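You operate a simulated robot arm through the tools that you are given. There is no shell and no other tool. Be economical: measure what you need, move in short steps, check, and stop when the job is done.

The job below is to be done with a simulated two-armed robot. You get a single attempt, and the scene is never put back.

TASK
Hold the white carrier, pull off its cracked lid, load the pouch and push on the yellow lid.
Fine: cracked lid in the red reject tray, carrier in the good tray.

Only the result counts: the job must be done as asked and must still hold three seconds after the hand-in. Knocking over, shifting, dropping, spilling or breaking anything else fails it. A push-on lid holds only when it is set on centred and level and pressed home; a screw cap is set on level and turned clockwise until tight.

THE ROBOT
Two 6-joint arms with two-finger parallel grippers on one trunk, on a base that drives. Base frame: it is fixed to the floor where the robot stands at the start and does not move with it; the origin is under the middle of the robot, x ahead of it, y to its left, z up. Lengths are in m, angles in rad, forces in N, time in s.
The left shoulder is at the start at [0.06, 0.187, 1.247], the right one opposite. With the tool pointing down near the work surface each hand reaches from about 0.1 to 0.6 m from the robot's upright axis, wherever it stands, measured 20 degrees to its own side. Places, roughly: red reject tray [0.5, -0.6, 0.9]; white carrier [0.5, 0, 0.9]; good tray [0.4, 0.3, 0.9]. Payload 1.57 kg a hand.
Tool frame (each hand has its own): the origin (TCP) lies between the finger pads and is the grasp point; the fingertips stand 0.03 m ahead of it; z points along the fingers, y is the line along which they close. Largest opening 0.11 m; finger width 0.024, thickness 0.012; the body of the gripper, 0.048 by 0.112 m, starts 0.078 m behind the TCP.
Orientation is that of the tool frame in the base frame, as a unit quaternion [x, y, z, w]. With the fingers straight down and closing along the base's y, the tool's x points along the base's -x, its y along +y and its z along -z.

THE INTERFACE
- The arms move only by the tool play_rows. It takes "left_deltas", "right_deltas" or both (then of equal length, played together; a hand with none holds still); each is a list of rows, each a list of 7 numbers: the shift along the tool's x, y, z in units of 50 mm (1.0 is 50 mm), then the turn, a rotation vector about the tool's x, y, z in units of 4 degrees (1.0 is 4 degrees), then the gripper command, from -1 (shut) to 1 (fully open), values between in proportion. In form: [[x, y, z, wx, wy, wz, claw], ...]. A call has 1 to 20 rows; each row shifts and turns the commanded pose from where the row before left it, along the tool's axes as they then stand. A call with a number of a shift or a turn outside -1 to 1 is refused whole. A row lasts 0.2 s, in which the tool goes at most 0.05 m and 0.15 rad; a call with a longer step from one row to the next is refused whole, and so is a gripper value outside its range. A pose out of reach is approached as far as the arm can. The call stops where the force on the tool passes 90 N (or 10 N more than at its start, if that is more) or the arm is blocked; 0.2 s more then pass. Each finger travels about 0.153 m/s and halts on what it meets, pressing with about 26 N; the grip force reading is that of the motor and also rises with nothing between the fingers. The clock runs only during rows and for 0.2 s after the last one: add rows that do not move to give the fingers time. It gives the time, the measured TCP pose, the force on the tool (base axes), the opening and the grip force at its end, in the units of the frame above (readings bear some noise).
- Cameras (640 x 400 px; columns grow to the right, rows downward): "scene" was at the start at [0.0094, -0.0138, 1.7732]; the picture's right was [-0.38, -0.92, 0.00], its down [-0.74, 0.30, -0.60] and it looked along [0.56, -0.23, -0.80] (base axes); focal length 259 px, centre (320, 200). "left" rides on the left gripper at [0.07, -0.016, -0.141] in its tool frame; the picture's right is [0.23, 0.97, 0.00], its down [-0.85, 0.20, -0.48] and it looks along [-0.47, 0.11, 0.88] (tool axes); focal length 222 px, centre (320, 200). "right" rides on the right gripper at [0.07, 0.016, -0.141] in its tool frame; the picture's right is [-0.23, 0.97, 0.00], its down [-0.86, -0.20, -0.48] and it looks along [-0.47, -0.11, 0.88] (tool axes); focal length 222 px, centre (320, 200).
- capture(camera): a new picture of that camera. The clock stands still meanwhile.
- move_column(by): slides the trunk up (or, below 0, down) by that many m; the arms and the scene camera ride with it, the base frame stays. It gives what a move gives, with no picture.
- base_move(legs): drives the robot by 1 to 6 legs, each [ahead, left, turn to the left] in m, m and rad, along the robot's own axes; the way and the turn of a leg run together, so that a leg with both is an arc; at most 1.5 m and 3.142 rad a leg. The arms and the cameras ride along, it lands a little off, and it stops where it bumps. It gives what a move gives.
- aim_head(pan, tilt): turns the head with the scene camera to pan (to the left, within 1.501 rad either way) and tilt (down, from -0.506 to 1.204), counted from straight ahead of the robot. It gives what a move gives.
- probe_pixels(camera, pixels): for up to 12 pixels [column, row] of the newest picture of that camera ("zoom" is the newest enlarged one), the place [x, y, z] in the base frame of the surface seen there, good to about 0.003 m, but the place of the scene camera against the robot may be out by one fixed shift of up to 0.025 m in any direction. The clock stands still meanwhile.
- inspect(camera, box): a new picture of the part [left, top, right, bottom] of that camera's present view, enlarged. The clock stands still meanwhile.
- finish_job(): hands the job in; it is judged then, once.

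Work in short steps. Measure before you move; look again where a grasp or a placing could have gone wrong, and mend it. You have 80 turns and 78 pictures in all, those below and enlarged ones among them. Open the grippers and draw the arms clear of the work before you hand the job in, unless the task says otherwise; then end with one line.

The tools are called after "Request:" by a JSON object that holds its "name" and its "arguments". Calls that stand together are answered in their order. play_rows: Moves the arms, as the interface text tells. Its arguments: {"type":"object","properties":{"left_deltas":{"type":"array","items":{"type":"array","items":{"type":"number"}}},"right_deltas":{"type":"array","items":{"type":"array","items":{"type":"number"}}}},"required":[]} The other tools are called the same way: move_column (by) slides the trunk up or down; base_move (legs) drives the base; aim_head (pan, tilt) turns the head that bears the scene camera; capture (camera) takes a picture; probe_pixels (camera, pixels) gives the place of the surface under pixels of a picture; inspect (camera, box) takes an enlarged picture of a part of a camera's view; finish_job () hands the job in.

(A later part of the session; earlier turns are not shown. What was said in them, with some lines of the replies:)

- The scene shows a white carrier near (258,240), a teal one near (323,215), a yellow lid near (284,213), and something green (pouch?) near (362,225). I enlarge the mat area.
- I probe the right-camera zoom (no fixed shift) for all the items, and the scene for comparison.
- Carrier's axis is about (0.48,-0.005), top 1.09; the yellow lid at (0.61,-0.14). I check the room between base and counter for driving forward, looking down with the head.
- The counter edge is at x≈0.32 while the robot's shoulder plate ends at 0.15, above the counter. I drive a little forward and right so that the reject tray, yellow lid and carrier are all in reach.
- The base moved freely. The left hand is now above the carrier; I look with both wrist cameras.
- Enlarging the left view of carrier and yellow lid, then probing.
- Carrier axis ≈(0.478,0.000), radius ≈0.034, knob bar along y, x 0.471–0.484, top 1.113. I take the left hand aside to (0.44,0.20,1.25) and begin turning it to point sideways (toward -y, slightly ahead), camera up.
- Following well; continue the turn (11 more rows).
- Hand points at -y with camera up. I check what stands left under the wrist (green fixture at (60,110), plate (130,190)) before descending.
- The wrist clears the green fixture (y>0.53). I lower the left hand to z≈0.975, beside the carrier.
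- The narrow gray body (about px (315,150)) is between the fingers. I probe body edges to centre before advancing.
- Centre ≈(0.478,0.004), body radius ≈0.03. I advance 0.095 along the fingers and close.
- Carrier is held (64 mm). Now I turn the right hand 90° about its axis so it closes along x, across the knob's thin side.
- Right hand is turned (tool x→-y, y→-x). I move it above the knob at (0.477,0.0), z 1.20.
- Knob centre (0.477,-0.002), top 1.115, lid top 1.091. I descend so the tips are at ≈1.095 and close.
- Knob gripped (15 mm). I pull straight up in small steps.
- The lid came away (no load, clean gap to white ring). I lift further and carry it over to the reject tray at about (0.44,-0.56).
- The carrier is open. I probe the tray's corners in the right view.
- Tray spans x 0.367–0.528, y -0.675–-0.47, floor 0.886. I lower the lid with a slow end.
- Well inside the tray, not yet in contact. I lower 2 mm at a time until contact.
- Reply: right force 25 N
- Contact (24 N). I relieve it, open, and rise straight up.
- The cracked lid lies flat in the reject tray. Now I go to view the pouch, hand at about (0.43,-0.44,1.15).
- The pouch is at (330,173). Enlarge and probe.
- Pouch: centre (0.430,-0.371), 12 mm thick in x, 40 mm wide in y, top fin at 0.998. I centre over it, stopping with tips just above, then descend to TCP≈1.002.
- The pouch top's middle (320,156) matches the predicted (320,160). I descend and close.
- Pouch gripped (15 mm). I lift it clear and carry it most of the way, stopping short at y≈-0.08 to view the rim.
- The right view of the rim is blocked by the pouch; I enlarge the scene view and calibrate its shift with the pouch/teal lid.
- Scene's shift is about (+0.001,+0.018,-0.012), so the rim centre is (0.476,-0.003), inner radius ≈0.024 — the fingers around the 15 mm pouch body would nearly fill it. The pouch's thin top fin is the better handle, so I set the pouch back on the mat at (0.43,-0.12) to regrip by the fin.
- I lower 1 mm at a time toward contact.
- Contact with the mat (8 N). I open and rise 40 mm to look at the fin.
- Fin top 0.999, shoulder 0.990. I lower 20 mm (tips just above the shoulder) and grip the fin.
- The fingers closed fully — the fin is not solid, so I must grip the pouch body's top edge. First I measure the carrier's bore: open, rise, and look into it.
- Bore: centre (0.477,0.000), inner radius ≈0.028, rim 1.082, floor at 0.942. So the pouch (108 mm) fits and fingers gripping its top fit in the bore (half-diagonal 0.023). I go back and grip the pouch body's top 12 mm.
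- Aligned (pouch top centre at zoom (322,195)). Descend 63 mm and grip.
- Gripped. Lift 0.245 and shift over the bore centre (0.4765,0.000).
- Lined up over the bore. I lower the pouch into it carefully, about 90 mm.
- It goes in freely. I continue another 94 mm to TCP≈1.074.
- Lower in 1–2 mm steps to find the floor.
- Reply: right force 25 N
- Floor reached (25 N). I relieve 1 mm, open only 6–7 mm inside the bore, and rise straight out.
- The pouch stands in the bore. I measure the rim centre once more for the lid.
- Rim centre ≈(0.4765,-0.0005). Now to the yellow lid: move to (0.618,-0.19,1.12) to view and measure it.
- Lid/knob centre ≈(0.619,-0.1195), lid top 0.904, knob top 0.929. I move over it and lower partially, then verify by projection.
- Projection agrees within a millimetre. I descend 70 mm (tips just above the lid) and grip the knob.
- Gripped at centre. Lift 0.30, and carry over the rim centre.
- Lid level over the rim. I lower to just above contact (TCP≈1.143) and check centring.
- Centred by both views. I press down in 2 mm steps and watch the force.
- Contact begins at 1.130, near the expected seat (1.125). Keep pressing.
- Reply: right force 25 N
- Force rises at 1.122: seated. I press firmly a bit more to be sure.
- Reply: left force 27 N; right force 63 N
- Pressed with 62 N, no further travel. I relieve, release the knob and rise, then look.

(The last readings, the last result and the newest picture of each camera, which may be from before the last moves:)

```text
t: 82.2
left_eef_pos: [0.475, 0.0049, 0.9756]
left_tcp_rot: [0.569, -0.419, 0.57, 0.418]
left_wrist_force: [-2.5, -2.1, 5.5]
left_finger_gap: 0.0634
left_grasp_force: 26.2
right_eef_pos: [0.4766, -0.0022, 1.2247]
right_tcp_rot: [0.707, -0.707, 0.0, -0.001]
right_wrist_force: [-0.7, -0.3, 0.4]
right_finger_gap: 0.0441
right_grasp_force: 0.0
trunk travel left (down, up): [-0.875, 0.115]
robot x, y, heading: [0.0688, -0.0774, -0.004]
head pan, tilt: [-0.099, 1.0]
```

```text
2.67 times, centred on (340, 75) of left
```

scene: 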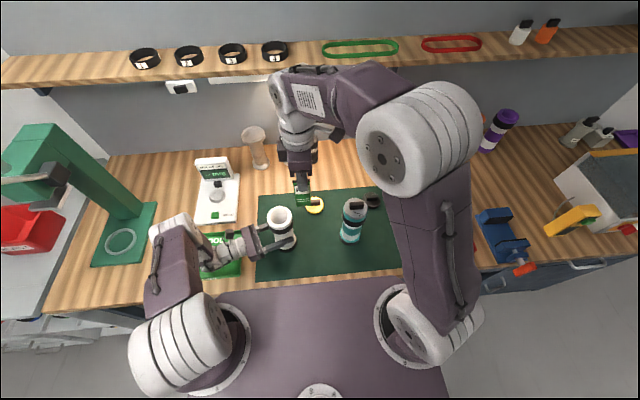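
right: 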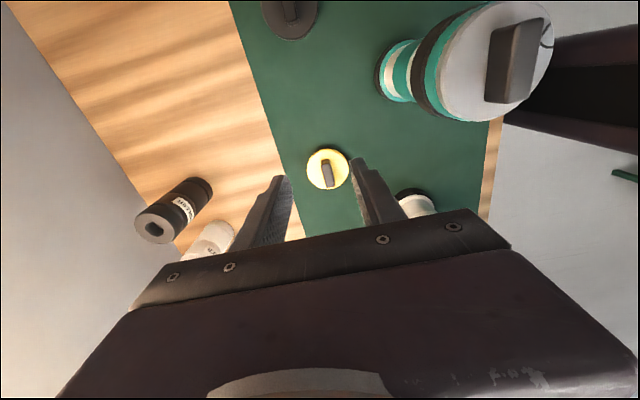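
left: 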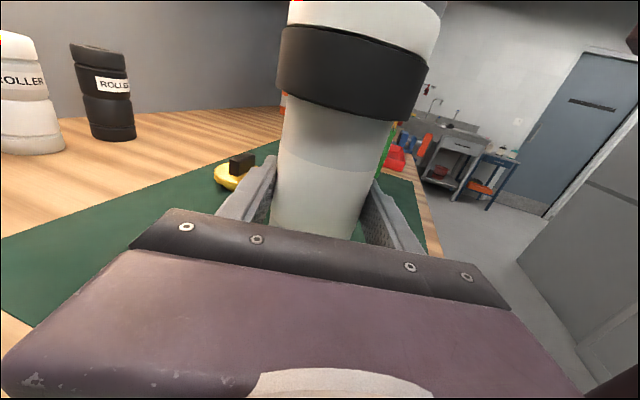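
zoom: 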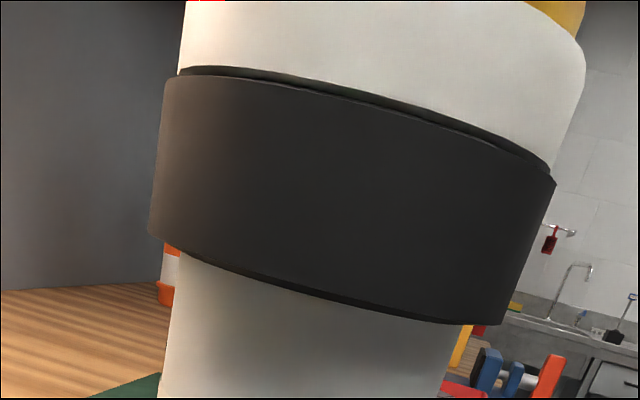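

The lid looks slightly offset to +x (white ring visible only at right). I probe lid edge and knob heights to check centring and level.

Request:
{"name": "probe_pixels", "arguments": {"camera": "zoom", "pixels": [[300, 50], [340, 40], [300, 10], [460, 40], [540, 80], [380, 50], [250, 30], [565, 10], [350, 150], [330, 300], [200, 30], [570, 90]]}}

Request:
{"name": "inspect", "arguments": {"camera": "right", "box": [280, 100, 360, 180]}}

```text
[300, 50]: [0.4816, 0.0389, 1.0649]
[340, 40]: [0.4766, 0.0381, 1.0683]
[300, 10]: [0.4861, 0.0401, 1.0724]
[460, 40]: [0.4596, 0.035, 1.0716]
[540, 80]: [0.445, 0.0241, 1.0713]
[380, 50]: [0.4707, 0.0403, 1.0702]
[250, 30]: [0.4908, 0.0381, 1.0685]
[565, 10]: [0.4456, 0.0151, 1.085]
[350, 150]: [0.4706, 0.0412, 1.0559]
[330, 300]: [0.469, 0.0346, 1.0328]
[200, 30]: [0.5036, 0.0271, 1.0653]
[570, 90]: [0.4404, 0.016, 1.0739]
```

```text
5.00 times, centred on (320, 140) of right
```

zoom: 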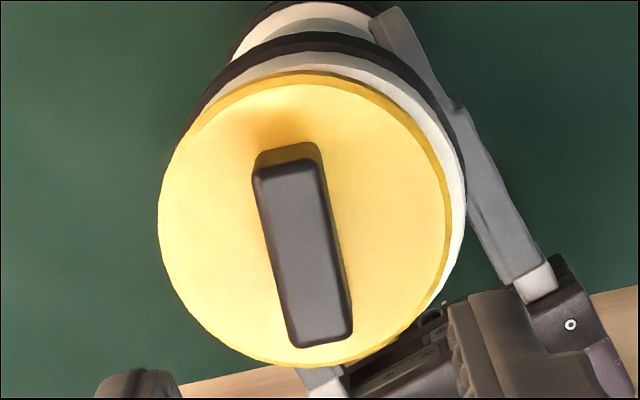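

Request:
{"name": "probe_pixels", "arguments": {"camera": "zoom", "pixels": [[165, 220], [440, 220], [310, 85], [300, 355], [200, 150], [400, 310], [459, 220], [300, 60], [455, 160], [230, 120], [200, 310], [400, 120]]}}

Request:
{"name": "probe_pixels", "arguments": {"camera": "zoom", "pixels": [[262, 185], [312, 170], [295, 338], [346, 325], [300, 250], [190, 250], [420, 250], [330, 110], [380, 300], [230, 310], [215, 170], [395, 170]]}}

```text
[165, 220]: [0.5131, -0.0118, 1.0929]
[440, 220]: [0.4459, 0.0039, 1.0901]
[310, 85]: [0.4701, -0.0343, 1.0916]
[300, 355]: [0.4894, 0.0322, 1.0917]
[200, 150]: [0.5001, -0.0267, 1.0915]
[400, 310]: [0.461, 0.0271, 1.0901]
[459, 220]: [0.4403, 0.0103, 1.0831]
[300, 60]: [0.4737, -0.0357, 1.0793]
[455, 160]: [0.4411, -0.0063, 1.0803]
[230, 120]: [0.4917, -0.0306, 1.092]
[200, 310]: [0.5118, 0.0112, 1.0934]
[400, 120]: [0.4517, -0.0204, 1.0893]
```

```text
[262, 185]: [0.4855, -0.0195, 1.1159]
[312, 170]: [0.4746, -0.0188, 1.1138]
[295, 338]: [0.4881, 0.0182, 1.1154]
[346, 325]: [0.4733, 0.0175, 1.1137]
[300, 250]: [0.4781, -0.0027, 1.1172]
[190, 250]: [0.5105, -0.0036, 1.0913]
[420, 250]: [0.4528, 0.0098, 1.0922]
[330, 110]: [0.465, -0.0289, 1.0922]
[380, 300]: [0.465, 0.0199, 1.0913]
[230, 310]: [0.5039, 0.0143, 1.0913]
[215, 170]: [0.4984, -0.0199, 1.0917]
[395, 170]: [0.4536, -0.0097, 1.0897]
```

The lid top is level at 1.0915 (same as the old lid), but its centre is at x≈0.480 vs rim 0.4765: ~3.5 mm off after release. I regrip the knob at the rim's centre line, which would also centre it, and look.

Request:
{"name": "play_rows", "arguments": {"right_deltas": [[0, 0, 0.8, 0, 0, 0, -0.2], [0, 0, 0.8, 0, 0, 0, -0.2], [0, 0, 0.34, 0, 0, 0, -0.2], [0, 0, 0, 0, 0, 0, -0.2], [0, 0, 0, 0, 0, 0, -0.5], [0, 0, 0, 0, 0, 0, -0.6], [0, 0, 0, 0, 0, 0, -0.7], [0, 0, 0, 0, 0, 0, -1], [0, 0, 0, 0, 0, 0, -1]]}}

Request:
{"name": "inspect", "arguments": {"camera": "right", "box": [240, 80, 400, 200]}}

```text
t: 84.2
left_eef_pos: [0.4744, 0.0044, 0.9762]
left_tcp_rot: [0.57, -0.419, 0.571, 0.417]
left_wrist_force: [-1.7, -1.3, 6.3]
left_finger_gap: 0.0634
left_grasp_force: 26.1
right_eef_pos: [0.475, -0.0028, 1.1258]
right_tcp_rot: [-0.707, 0.707, 0.0, 0.001]
right_wrist_force: [0.1, 0.4, 0.3]
right_finger_gap: 0.015
right_grasp_force: 26.7
trunk travel left (down, up): [-0.875, 0.115]
robot x, y, heading: [0.0713, -0.0775, -0.003]
head pan, tilt: [-0.099, 1.0]
```

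```text
3.33 times, centred on (320, 140) of right
```

zoom: 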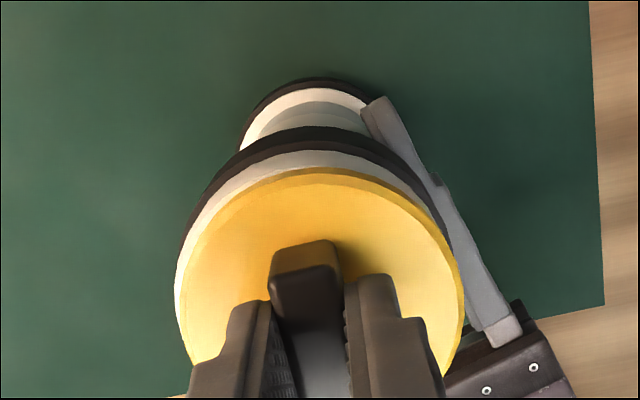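

The knob followed the fingers with no force, so there is lateral play. I probe lid and ring edges in this view to judge true centring.

Request:
{"name": "probe_pixels", "arguments": {"camera": "zoom", "pixels": [[184, 290], [192, 290], [455, 290], [462, 300], [179, 262], [330, 172], [330, 180], [330, 160], [450, 230], [195, 225], [205, 235], [440, 240]]}}

Request:
{"name": "inspect", "arguments": {"camera": "scene", "box": [256, 180, 320, 260]}}

```text
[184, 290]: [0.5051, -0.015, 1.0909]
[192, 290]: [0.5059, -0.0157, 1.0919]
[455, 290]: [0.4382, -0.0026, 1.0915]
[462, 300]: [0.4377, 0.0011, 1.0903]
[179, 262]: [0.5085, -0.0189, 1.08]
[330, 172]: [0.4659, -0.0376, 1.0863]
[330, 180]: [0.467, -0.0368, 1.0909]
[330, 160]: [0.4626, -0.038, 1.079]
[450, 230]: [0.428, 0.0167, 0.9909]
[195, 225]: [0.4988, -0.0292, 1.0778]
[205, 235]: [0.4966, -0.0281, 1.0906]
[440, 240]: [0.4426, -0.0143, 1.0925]
```

```text
5.00 times, centred on (288, 220) of scene
```

zoom: 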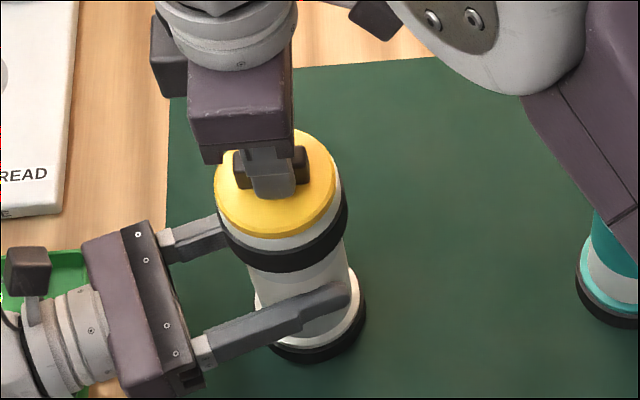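

Fit: lid centre sits ~2.5 mm toward -x of the ring in grip, and it slid freely, so it may not have latched. I raise 5 mm to test for holding, shifting +2.5 mm in x.

Request:
{"name": "play_rows", "arguments": {"right_deltas": [[0, 0, -0.05, 0, 0, 0, -1], [0, 0, -0.05, 0, 0, 0, -1], [0, 0, 0, 0, 0, 0, -1]]}}

Request:
{"name": "inspect", "arguments": {"camera": "scene", "box": [256, 180, 320, 260]}}

```text
t: 85.0
left_eef_pos: [0.4763, 0.0063, 0.9742]
left_tcp_rot: [0.57, -0.419, 0.571, 0.417]
left_wrist_force: [-0.9, -0.8, 9.5]
left_finger_gap: 0.0634
left_grasp_force: 25.8
right_eef_pos: [0.4756, -0.0016, 1.1313]
right_tcp_rot: [-0.707, 0.707, 0.0, -0.001]
right_wrist_force: [0.3, -0.9, -7.1]
right_finger_gap: 0.0149
right_grasp_force: 26.5
trunk travel left (down, up): [-0.875, 0.115]
robot x, y, heading: [0.0669, -0.0821, 0.002]
head pan, tilt: [-0.099, 1.0]
```

```text
5.00 times, centred on (288, 220) of scene
```

zoom: 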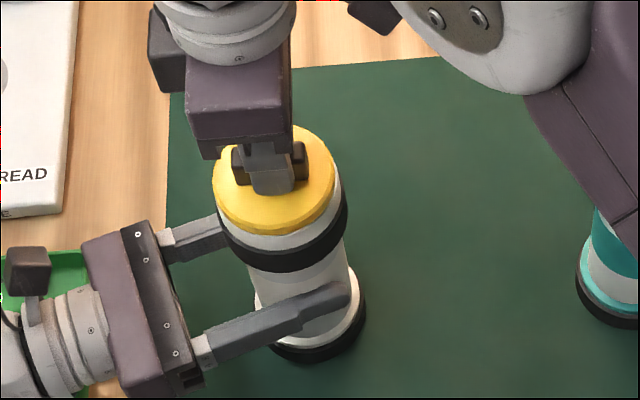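

The lid resists with only ~7 N and has risen with me, so not latched. I shift +2.5 mm in x and check reading and view before pressing again.

Request:
{"name": "play_rows", "arguments": {"right_deltas": [[0, -0.05, 0, 0, 0, 0, -1], [0, 0, 0, 0, 0, 0, -1], [0, 0, 0, 0, 0, 0, -1]]}}

Request:
{"name": "inspect", "arguments": {"camera": "right", "box": [240, 80, 400, 200]}}

```text
t: 85.8
left_eef_pos: [0.475, 0.0066, 0.9761]
left_tcp_rot: [0.57, -0.418, 0.571, 0.417]
left_wrist_force: [-0.7, 0.5, 9.4]
left_finger_gap: 0.0633
left_grasp_force: 25.9
right_eef_pos: [0.4777, -0.0031, 1.1298]
right_tcp_rot: [-0.707, 0.708, 0.0, 0.0]
right_wrist_force: [-0.3, -0.8, -4.7]
right_finger_gap: 0.0152
right_grasp_force: 26.1
trunk travel left (down, up): [-0.875, 0.115]
robot x, y, heading: [0.0714, -0.0861, 0.007]
head pan, tilt: [-0.099, 1.0]
```

```text
3.33 times, centred on (320, 140) of right
```

zoom: 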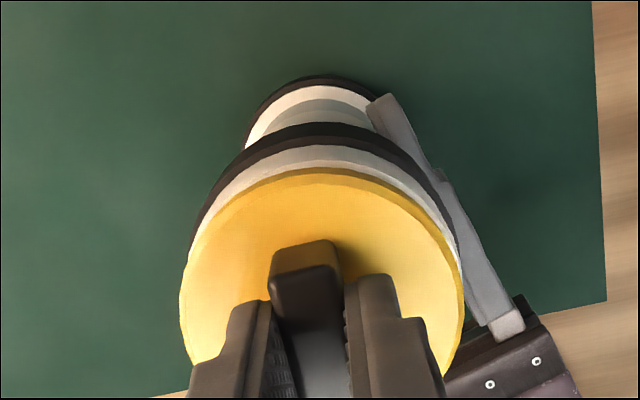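

Now lid (180–465) and ring (193–452) are concentric in the view, and the scene view agrees in y. I press home again, harder.

Request:
{"name": "play_rows", "arguments": {"right_deltas": [[0, 0, 0.05, 0, 0, 0, -1], [0, 0, 0.05, 0, 0, 0, -1], [0, 0, 0.05, 0, 0, 0, -1], [0, 0, 0.05, 0, 0, 0, -1], [0, 0, 0.03, 0, 0, 0, -1], [0, 0, 0.03, 0, 0, 0, -1], [0, 0, 0, 0, 0, 0, -1]]}}

```text
t: 87.4
left_eef_pos: [0.4745, 0.0064, 0.9756]
left_tcp_rot: [0.571, -0.419, 0.57, 0.416]
left_wrist_force: [20.1, 2.9, -14.0]
left_finger_gap: 0.0634
left_grasp_force: 25.8
right_eef_pos: [0.4779, -0.001, 1.1196]
right_tcp_rot: [-0.707, 0.707, -0.002, 0.002]
right_wrist_force: [-9.6, -2.0, 55.6]
right_finger_gap: 0.0148
right_grasp_force: 26.3
trunk travel left (down, up): [-0.875, 0.115]
robot x, y, heading: [0.0725, -0.0763, -0.003]
head pan, tilt: [-0.099, 1.0]
```

55 N. A little more to ~80 N.

Request:
{"name": "play_rows", "arguments": {"right_deltas": [[0, 0, 0.03, 0, 0, 0, -1], [0, 0, 0.02, 0, 0, 0, -1], [0, 0, 0, 0, 0, 0, -1]]}}

Request:
{"name": "inspect", "arguments": {"camera": "right", "box": [240, 80, 400, 200]}}

```text
t: 88.2
left_eef_pos: [0.4756, 0.0051, 0.9766]
left_tcp_rot: [0.571, -0.419, 0.571, 0.415]
left_wrist_force: [24.5, 8.7, -21.5]
left_finger_gap: 0.0634
left_grasp_force: 26.2
right_eef_pos: [0.4771, -0.0011, 1.1201]
right_tcp_rot: [0.707, -0.707, 0.001, -0.005]
right_wrist_force: [-13.0, -7.5, 82.6]
right_finger_gap: 0.015
right_grasp_force: 26.5
trunk travel left (down, up): [-0.875, 0.115]
robot x, y, heading: [0.07, -0.078, 0.002]
head pan, tilt: [-0.099, 1.0]
```

```text
3.33 times, centred on (320, 140) of right
```

zoom: 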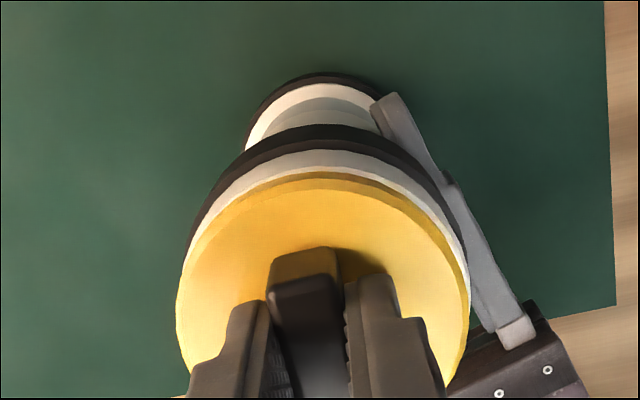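

82 N pressed. I relieve the load and read the state while still gripping.

Request:
{"name": "play_rows", "arguments": {"right_deltas": [[0, 0, -0.05, 0, 0, 0, -1], [0, 0, -0.05, 0, 0, 0, -1], [0, 0, -0.05, 0, 0, 0, -1], [0, 0, 0, 0, 0, 0, -1]]}}

Request:
{"name": "play_rows", "arguments": {"right_deltas": [[0, 0, -0.04, 0, 0, 0, -1], [0, 0, 0, 0, 0, 0, -1]]}}

```text
t: 89.2
left_eef_pos: [0.4743, 0.0056, 0.9758]
left_tcp_rot: [0.568, -0.418, 0.571, 0.419]
left_wrist_force: [2.9, 1.6, 10.9]
left_finger_gap: 0.0635
left_grasp_force: 26.1
right_eef_pos: [0.4778, -0.002, 1.1208]
right_tcp_rot: [0.707, -0.707, 0.001, 0.001]
right_wrist_force: [-0.8, 0.1, -0.1]
right_finger_gap: 0.015
right_grasp_force: 26.0
trunk travel left (down, up): [-0.875, 0.115]
robot x, y, heading: [0.0702, -0.0787, -0.002]
head pan, tilt: [-0.099, 1.0]
```

```text
t: 89.8
left_eef_pos: [0.476, 0.0062, 0.9757]
left_tcp_rot: [0.569, -0.419, 0.57, 0.419]
left_wrist_force: [0.8, -0.1, 17.8]
left_finger_gap: 0.0634
left_grasp_force: 26.1
right_eef_pos: [0.477, -0.0024, 1.1246]
right_tcp_rot: [0.708, -0.706, 0.0, 0.0]
right_wrist_force: [0.2, 1.1, -6.1]
right_finger_gap: 0.0148
right_grasp_force: 25.9
trunk travel left (down, up): [-0.875, 0.115]
robot x, y, heading: [0.0646, -0.081, 0.003]
head pan, tilt: [-0.099, 1.0]
```

I pull 2 mm more to see whether the force builds (latched) or stays ~6 N (sliding).

Request:
{"name": "play_rows", "arguments": {"right_deltas": [[0, 0, -0.04, 0, 0, 0, -1], [0, 0, 0, 0, 0, 0, -1]]}}

Request:
{"name": "capture", "arguments": {"camera": "left"}}

```text
t: 90.4
left_eef_pos: [0.4749, 0.0061, 0.9763]
left_tcp_rot: [0.569, -0.419, 0.57, 0.419]
left_wrist_force: [-1.9, -1.2, 17.0]
left_finger_gap: 0.0636
left_grasp_force: 25.6
right_eef_pos: [0.4781, -0.0028, 1.127]
right_tcp_rot: [0.707, -0.707, 0.0, 0.0]
right_wrist_force: [0.1, -0.2, -7.1]
right_finger_gap: 0.015
right_grasp_force: 25.9
trunk travel left (down, up): [-0.875, 0.115]
robot x, y, heading: [0.0681, -0.0792, 0.002]
head pan, tilt: [-0.099, 1.0]
```

```text
14 pictures are left
5 turns are left
```

left: 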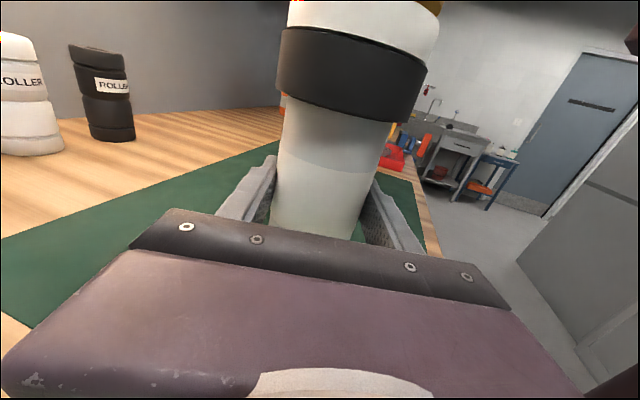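

Force stays ~7 N: it is a friction fit. With few turns left, I press home again (~80 N), relieve, release, rise, and look; then draw the right hand away.

Request:
{"name": "play_rows", "arguments": {"right_deltas": [[0, 0, 0.06, 0, 0, 0, -1], [0, 0, 0.06, 0, 0, 0, -1], [0, 0, 0.05, 0, 0, 0, -1], [0, 0, 0.05, 0, 0, 0, -1], [0, 0, 0.01, 0, 0, 0, -1], [0, 0, 0, 0, 0, 0, -1], [0, 0, 0, 0, 0, 0, -1]]}}

Request:
{"name": "play_rows", "arguments": {"right_deltas": [[0, 0, -0.04, 0, 0, 0, -1], [0, 0, -0.04, 0, 0, 0, -1], [0, 0, -0.03, 0, 0, 0, -1], [0, 0, 0, 0, 0, 0, -0.6], [0, 0, 0, 0, 0, 0, -0.3], [0, 0, 0, 0, 0, 0, -0.2], [0, 0, 0, 0, 0, 0, -0.2], [0, 0, -0.4, 0, 0, 0, -0.2], [0, 0, -0.8, 0, 0, 0, -0.2], [0, 0, -0.8, 0, 0, 0, -0.2], [0, 0, 0, 0, 0, 0, -0.2]]}}

Request:
{"name": "inspect", "arguments": {"camera": "right", "box": [280, 100, 360, 180]}}

Request:
{"name": "probe_pixels", "arguments": {"camera": "zoom", "pixels": [[190, 220], [430, 220], [310, 95], [305, 340], [200, 150], [400, 310], [300, 250]]}}

Request:
{"name": "inspect", "arguments": {"camera": "scene", "box": [180, 180, 330, 280]}}

Request:
{"name": "probe_pixels", "arguments": {"camera": "left", "pixels": [[330, 75], [340, 20], [320, 160]]}}

```text
t: 92.0
left_eef_pos: [0.4737, 0.0061, 0.9756]
left_tcp_rot: [0.571, -0.42, 0.571, 0.415]
left_wrist_force: [18.4, 16.3, -19.9]
left_finger_gap: 0.0636
left_grasp_force: 26.2
right_eef_pos: [0.4762, -0.0011, 1.1196]
right_tcp_rot: [0.707, -0.707, 0.001, -0.005]
right_wrist_force: [-6.3, -12.7, 82.8]
right_finger_gap: 0.0148
right_grasp_force: 26.3
trunk travel left (down, up): [-0.875, 0.115]
robot x, y, heading: [0.0718, -0.08, 0.0]
head pan, tilt: [-0.099, 1.0]
```

```text
t: 94.4
left_eef_pos: [0.4736, 0.0058, 0.9765]
left_tcp_rot: [0.569, -0.419, 0.57, 0.419]
left_wrist_force: [-4.3, -2.4, 12.1]
left_finger_gap: 0.0636
left_grasp_force: 26.1
right_eef_pos: [0.478, -0.0024, 1.2207]
right_tcp_rot: [0.707, -0.707, 0.0, -0.001]
right_wrist_force: [0.3, -0.4, 0.3]
right_finger_gap: 0.044
right_grasp_force: 0.0
trunk travel left (down, up): [-0.875, 0.115]
robot x, y, heading: [0.0722, -0.0808, -0.002]
head pan, tilt: [-0.099, 1.0]
```

```text
5.00 times, centred on (320, 140) of right
```

zoom: 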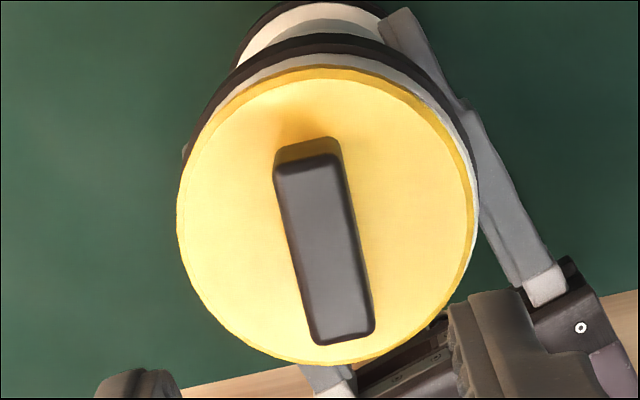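

```text
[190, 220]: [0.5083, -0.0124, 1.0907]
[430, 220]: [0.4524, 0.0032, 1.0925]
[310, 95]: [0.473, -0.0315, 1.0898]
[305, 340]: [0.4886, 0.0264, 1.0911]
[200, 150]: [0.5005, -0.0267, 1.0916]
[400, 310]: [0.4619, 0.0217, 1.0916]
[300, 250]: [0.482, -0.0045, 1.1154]
```

```text
4.00 times, centred on (255, 230) of scene
```

zoom: 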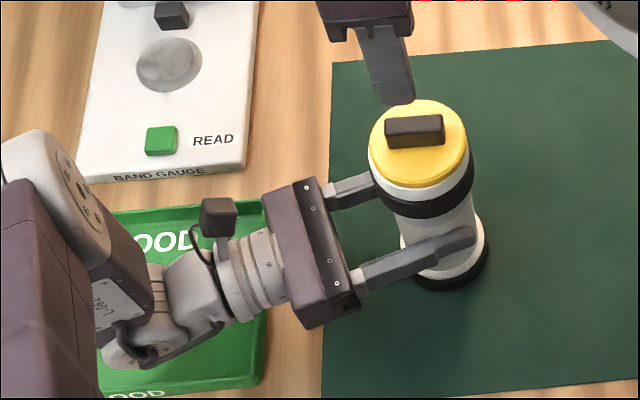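

```text
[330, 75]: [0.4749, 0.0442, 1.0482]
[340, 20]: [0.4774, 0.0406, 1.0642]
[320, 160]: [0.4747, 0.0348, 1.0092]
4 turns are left
```

The lid now sits centred and level (all edge heights 1.091±0.001, ring symmetric). I draw the right hand away while the left lifts the carrier 60 mm, carries it over the good tray (0.44,0.25), and lowers to a hover of ~10 mm; then look.

Request:
{"name": "play_rows", "arguments": {"left_deltas": [[0.1, 0, 0, 0, 0, 0, -1], [0.3, 0, 0, 0, 0, 0, -1], [0.4, 0, 0, 0, 0, 0, -1], [0.4, 0, 0, 0, 0, 0, -1], [0, -0.0775, -0.5, 0, 0, 0, -1], [0, -0.0775, -0.5, 0, 0, 0, -1], [0, -0.0775, -0.5, 0, 0, 0, -1], [0, -0.0775, -0.5, 0, 0, 0, -1], [0, -0.0775, -0.5, 0, 0, 0, -1], [0, -0.0775, -0.5, 0, 0, 0, -1], [0, -0.0775, -0.5, 0, 0, 0, -1], [0, -0.0775, -0.5, 0, 0, 0, -1], [0, -0.0775, -0.5, 0, 0, 0, -1], [0, -0.0775, -0.5, 0, 0, 0, -1], [0, 0, 0, 0, 0, 0, -1], [-0.3, 0, 0, 0, 0, 0, -1], [-0.3, 0, 0, 0, 0, 0, -1], [-0.24, 0, 0, 0, 0, 0, -1], [-0.12, 0, 0, 0, 0, 0, -1], [0, 0, 0, 0, 0, 0, -1]], "right_deltas": [[0, 0, -0.5, 0, 0, 0, -0.2], [0, 0, -0.5, 0, 0, 0, -0.2], [0, 0, -0.5, 0, 0, 0, -0.2], [0, 0, -0.5, 0, 0, 0, -0.2], [0.5, 0, 0, 0, 0, 0, -0.2], [0.5, 0, 0, 0, 0, 0, -0.2], [0.5, 0, 0, 0, 0, 0, -0.2], [0.5, 0, 0, 0, 0, 0, -0.2], [0.5, 0, 0, 0, 0, 0, -0.2], [0.5, 0, 0, 0, 0, 0, -0.2], [0.5, 0, 0, 0, 0, 0, -0.2], [0.5, 0, 0, 0, 0, 0, -0.2], [0.5, 0, 0, 0, 0, 0, -0.2], [0.5, 0, 0, 0, 0, 0, -0.2], [0, 0, 0, 0, 0, 0, -0.2], [0, 0, 0, 0, 0, 0, -0.2], [0, 0, 0, 0, 0, 0, -0.2], [0, 0, 0, 0, 0, 0, -0.2], [0, 0, 0, 0, 0, 0, -0.2], [0, 0, 0, 0, 0, 0, -0.2]]}}

Request:
{"name": "aim_head", "arguments": {"pan": 0.3, "tilt": 1.1}}

Request:
{"name": "capture", "arguments": {"camera": "scene"}}

Request:
{"name": "capture", "arguments": {"camera": "left"}}

Request:
{"name": "inspect", "arguments": {"camera": "scene", "box": [200, 120, 420, 260]}}

```text
t: 98.6
left_eef_pos: [0.4246, 0.2336, 1.0119]
left_tcp_rot: [0.57, -0.419, 0.57, 0.418]
left_wrist_force: [-0.4, 0.6, -3.1]
left_finger_gap: 0.0631
left_grasp_force: 25.8
left hand out of reach, approached as far as the arm can: row 14, 16, 17, 18, 19
right_eef_pos: [0.479, -0.2523, 1.3198]
right_tcp_rot: [-0.707, 0.707, 0.0, 0.001]
right_wrist_force: [-0.2, -1.4, 0.4]
right_finger_gap: 0.044
right_grasp_force: 0.1
trunk travel left (down, up): [-0.875, 0.115]
robot x, y, heading: [0.0695, -0.0804, -0.004]
head pan, tilt: [-0.099, 1.0]
```

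```text
t: 99.4
left_eef_pos: [0.424, 0.2344, 1.0108]
left_tcp_rot: [0.57, -0.419, 0.57, 0.418]
left_wrist_force: [-0.5, -0.8, -2.5]
left_finger_gap: 0.0637
left_grasp_force: 26.3
right_eef_pos: [0.4801, -0.2517, 1.3174]
right_tcp_rot: [0.707, -0.707, 0.0, -0.002]
right_wrist_force: [0.3, -0.1, 1.4]
right_finger_gap: 0.0443
right_grasp_force: 0.1
trunk travel left (down, up): [-0.875, 0.115]
robot x, y, heading: [0.0715, -0.0797, -0.0]
head pan, tilt: [0.3, 1.1]
```

```text
11 pictures are left
```

scene: 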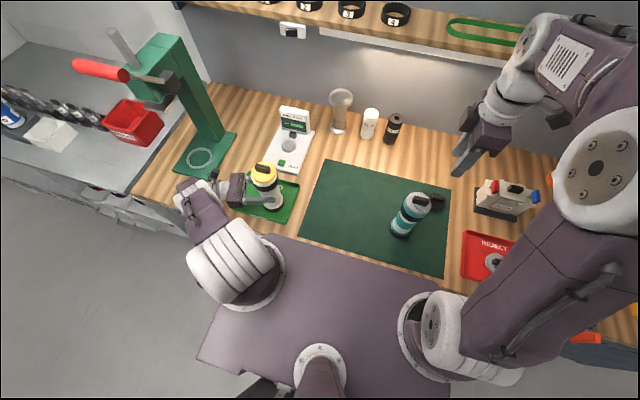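

```text
10 pictures are left
```

left: 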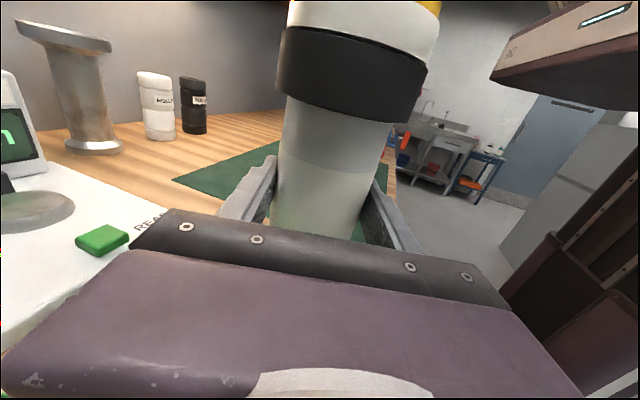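

```text
2.86 times, centred on (310, 190) of scene
3 turns are left
```

zoom: 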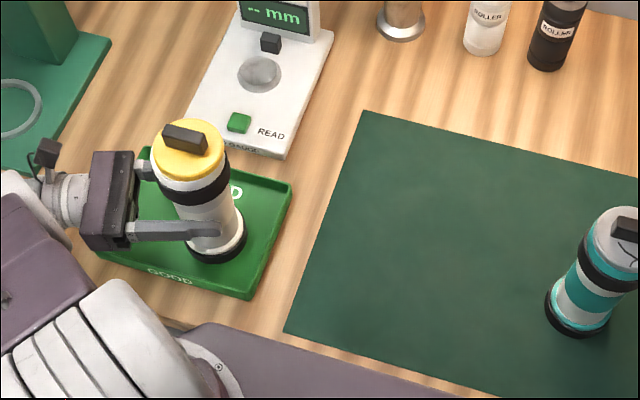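

The arm reached its limit at (0.4245,0.234,1.011), but the carrier is inside the tray's outline, 36 mm above its mat height. I lower it straight with the trunk by 31 mm and read forces and view.

Request:
{"name": "move_column", "arguments": {"by": -0.031}}

Request:
{"name": "play_rows", "arguments": {"left_deltas": [[0, 0, 0, 0, 0, 0, -1]]}}

Request:
{"name": "inspect", "arguments": {"camera": "scene", "box": [220, 140, 320, 220]}}

Request:
{"name": "probe_pixels", "arguments": {"camera": "zoom", "pixels": [[300, 330], [340, 300], [420, 240], [380, 380], [290, 355], [460, 200]]}}

```text
t: 100.2
left_eef_pos: [0.4237, 0.2345, 0.981]
left_tcp_rot: [0.569, -0.42, 0.57, 0.418]
left_wrist_force: [1.2, -0.5, 1.0]
left_finger_gap: 0.0637
left_grasp_force: 26.0
right_eef_pos: [0.4775, -0.2529, 1.2889]
right_tcp_rot: [0.708, -0.706, 0.0, 0.0]
right_wrist_force: [0.8, 0.6, -0.6]
right_finger_gap: 0.0438
right_grasp_force: 0.1
trunk travel left (down, up): [-0.844, 0.146]
robot x, y, heading: [0.0693, -0.0819, 0.002]
head pan, tilt: [0.3, 1.1]
```

```text
t: 100.6
left_eef_pos: [0.4239, 0.2331, 0.981]
left_tcp_rot: [0.569, -0.419, 0.571, 0.417]
left_wrist_force: [0.6, 0.1, 4.7]
left_finger_gap: 0.0633
left_grasp_force: 26.2
right_eef_pos: [0.4786, -0.2548, 1.2881]
right_tcp_rot: [-0.707, 0.707, 0.0, -0.001]
right_wrist_force: [0.9, 0.2, 0.3]
right_finger_gap: 0.044
right_grasp_force: 0.0
trunk travel left (down, up): [-0.844, 0.146]
robot x, y, heading: [0.0731, -0.0834, 0.003]
head pan, tilt: [0.3, 1.1]
```

```text
5.00 times, centred on (270, 180) of scene
```

zoom: 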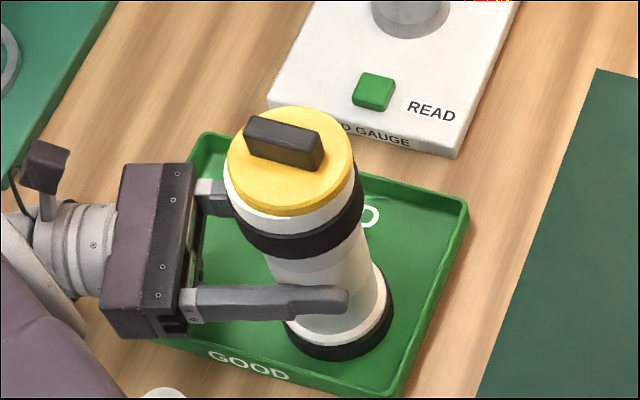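

```text
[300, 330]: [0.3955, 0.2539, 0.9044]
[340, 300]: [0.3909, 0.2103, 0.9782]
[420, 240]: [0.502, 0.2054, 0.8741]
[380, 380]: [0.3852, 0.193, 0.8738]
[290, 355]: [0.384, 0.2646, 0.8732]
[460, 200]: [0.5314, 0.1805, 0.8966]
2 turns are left
```

Load has passed to the tray (force from -3 to +1…+5 N) and the base ring stands wholly inside the tray. I lower 1.5 mm more, open the fingers fully, and back the hand off along the finger axis by driving the base.

Request:
{"name": "move_column", "arguments": {"by": -0.001}}

Request:
{"name": "play_rows", "arguments": {"left_deltas": [[0, 0, 0, 0, 0, 0, 0.2], [0, 0, 0, 0, 0, 0, 0.5], [0, 0, 0, 0, 0, 0, 0.8], [0, 0, 0, 0, 0, 0, 0.95], [0, 0, 0, 0, 0, 0, 0.95]]}}

Request:
{"name": "base_move", "arguments": {"legs": [[-0.031, 0.098, 0]]}}

Request:
{"name": "capture", "arguments": {"camera": "scene"}}

Request:
{"name": "capture", "arguments": {"camera": "left"}}

```text
t: 101.1
left_eef_pos: [0.4247, 0.2333, 0.9806]
left_tcp_rot: [0.569, -0.419, 0.571, 0.418]
left_wrist_force: [0.5, 1.6, 15.6]
left_finger_gap: 0.0634
left_grasp_force: 26.3
right_eef_pos: [0.479, -0.2529, 1.287]
right_tcp_rot: [-0.707, 0.708, 0.0, 0.0]
right_wrist_force: [0.2, 0.5, -0.2]
right_finger_gap: 0.044
right_grasp_force: 0.2
trunk travel left (down, up): [-0.843, 0.147]
robot x, y, heading: [0.0719, -0.0816, -0.004]
head pan, tilt: [0.3, 1.1]
```

```text
t: 102.3
left_eef_pos: [0.4245, 0.2331, 0.9791]
left_tcp_rot: [0.569, -0.42, 0.57, 0.418]
left_wrist_force: [-0.4, 0.2, 0.2]
left_finger_gap: 0.1074
left_grasp_force: 0.0
right_eef_pos: [0.4788, -0.2529, 1.2876]
right_tcp_rot: [-0.707, 0.707, 0.0, 0.0]
right_wrist_force: [-1.2, 0.5, -0.3]
right_finger_gap: 0.0437
right_grasp_force: 0.1
trunk travel left (down, up): [-0.843, 0.147]
robot x, y, heading: [0.0672, -0.0811, -0.0]
head pan, tilt: [0.3, 1.1]
```

```text
t: 103.5
left_eef_pos: [0.3935, 0.3298, 0.9793]
left_tcp_rot: [0.571, -0.419, 0.57, 0.417]
left_wrist_force: [-0.5, 0.2, -1.3]
left_finger_gap: 0.1074
left_grasp_force: 0.1
right_eef_pos: [0.4476, -0.1566, 1.2882]
right_tcp_rot: [0.707, -0.707, -0.001, -0.001]
right_wrist_force: [-0.2, -0.3, 0.0]
right_finger_gap: 0.0441
right_grasp_force: 0.0
trunk travel left (down, up): [-0.843, 0.147]
robot x, y, heading: [0.036, 0.0166, -0.004]
head pan, tilt: [0.3, 1.1]
```

```text
7 pictures are left
```

scene: 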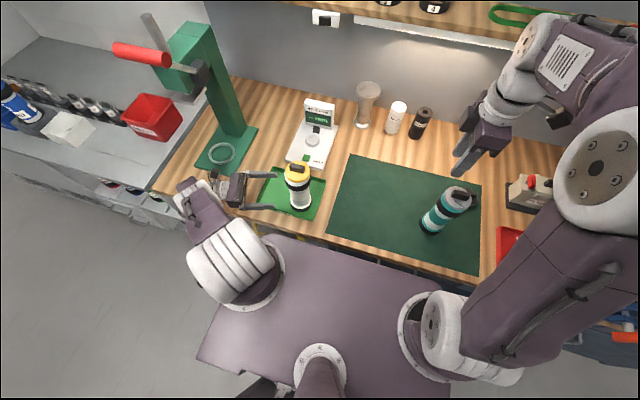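

```text
6 pictures are left
1 turns are left
```

left: 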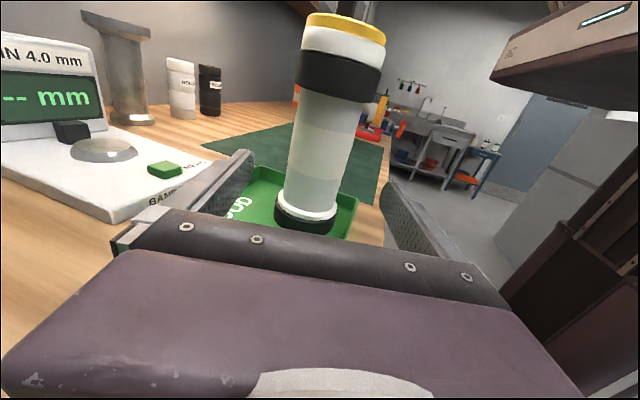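

The carrier stands upright in the good tray with the yellow lid level, at (299,190) in the scene view. The cracked lid is in the reject tray and both hands are clear, so I hand in.

Request:
{"name": "finish_job", "arguments": {}}

```text
The job is handed in.
```

I loaded the pouch into the white carrier, pushed on the yellow lid, stood the carrier in the good tray and put the cracked lid in the red reject tray. I handed the job in without seeing a verdict. The lid may be only a friction fit: it slid at about 7 N when I pulled it. I then pressed it home again with about 83 N, and it measured level and centred.
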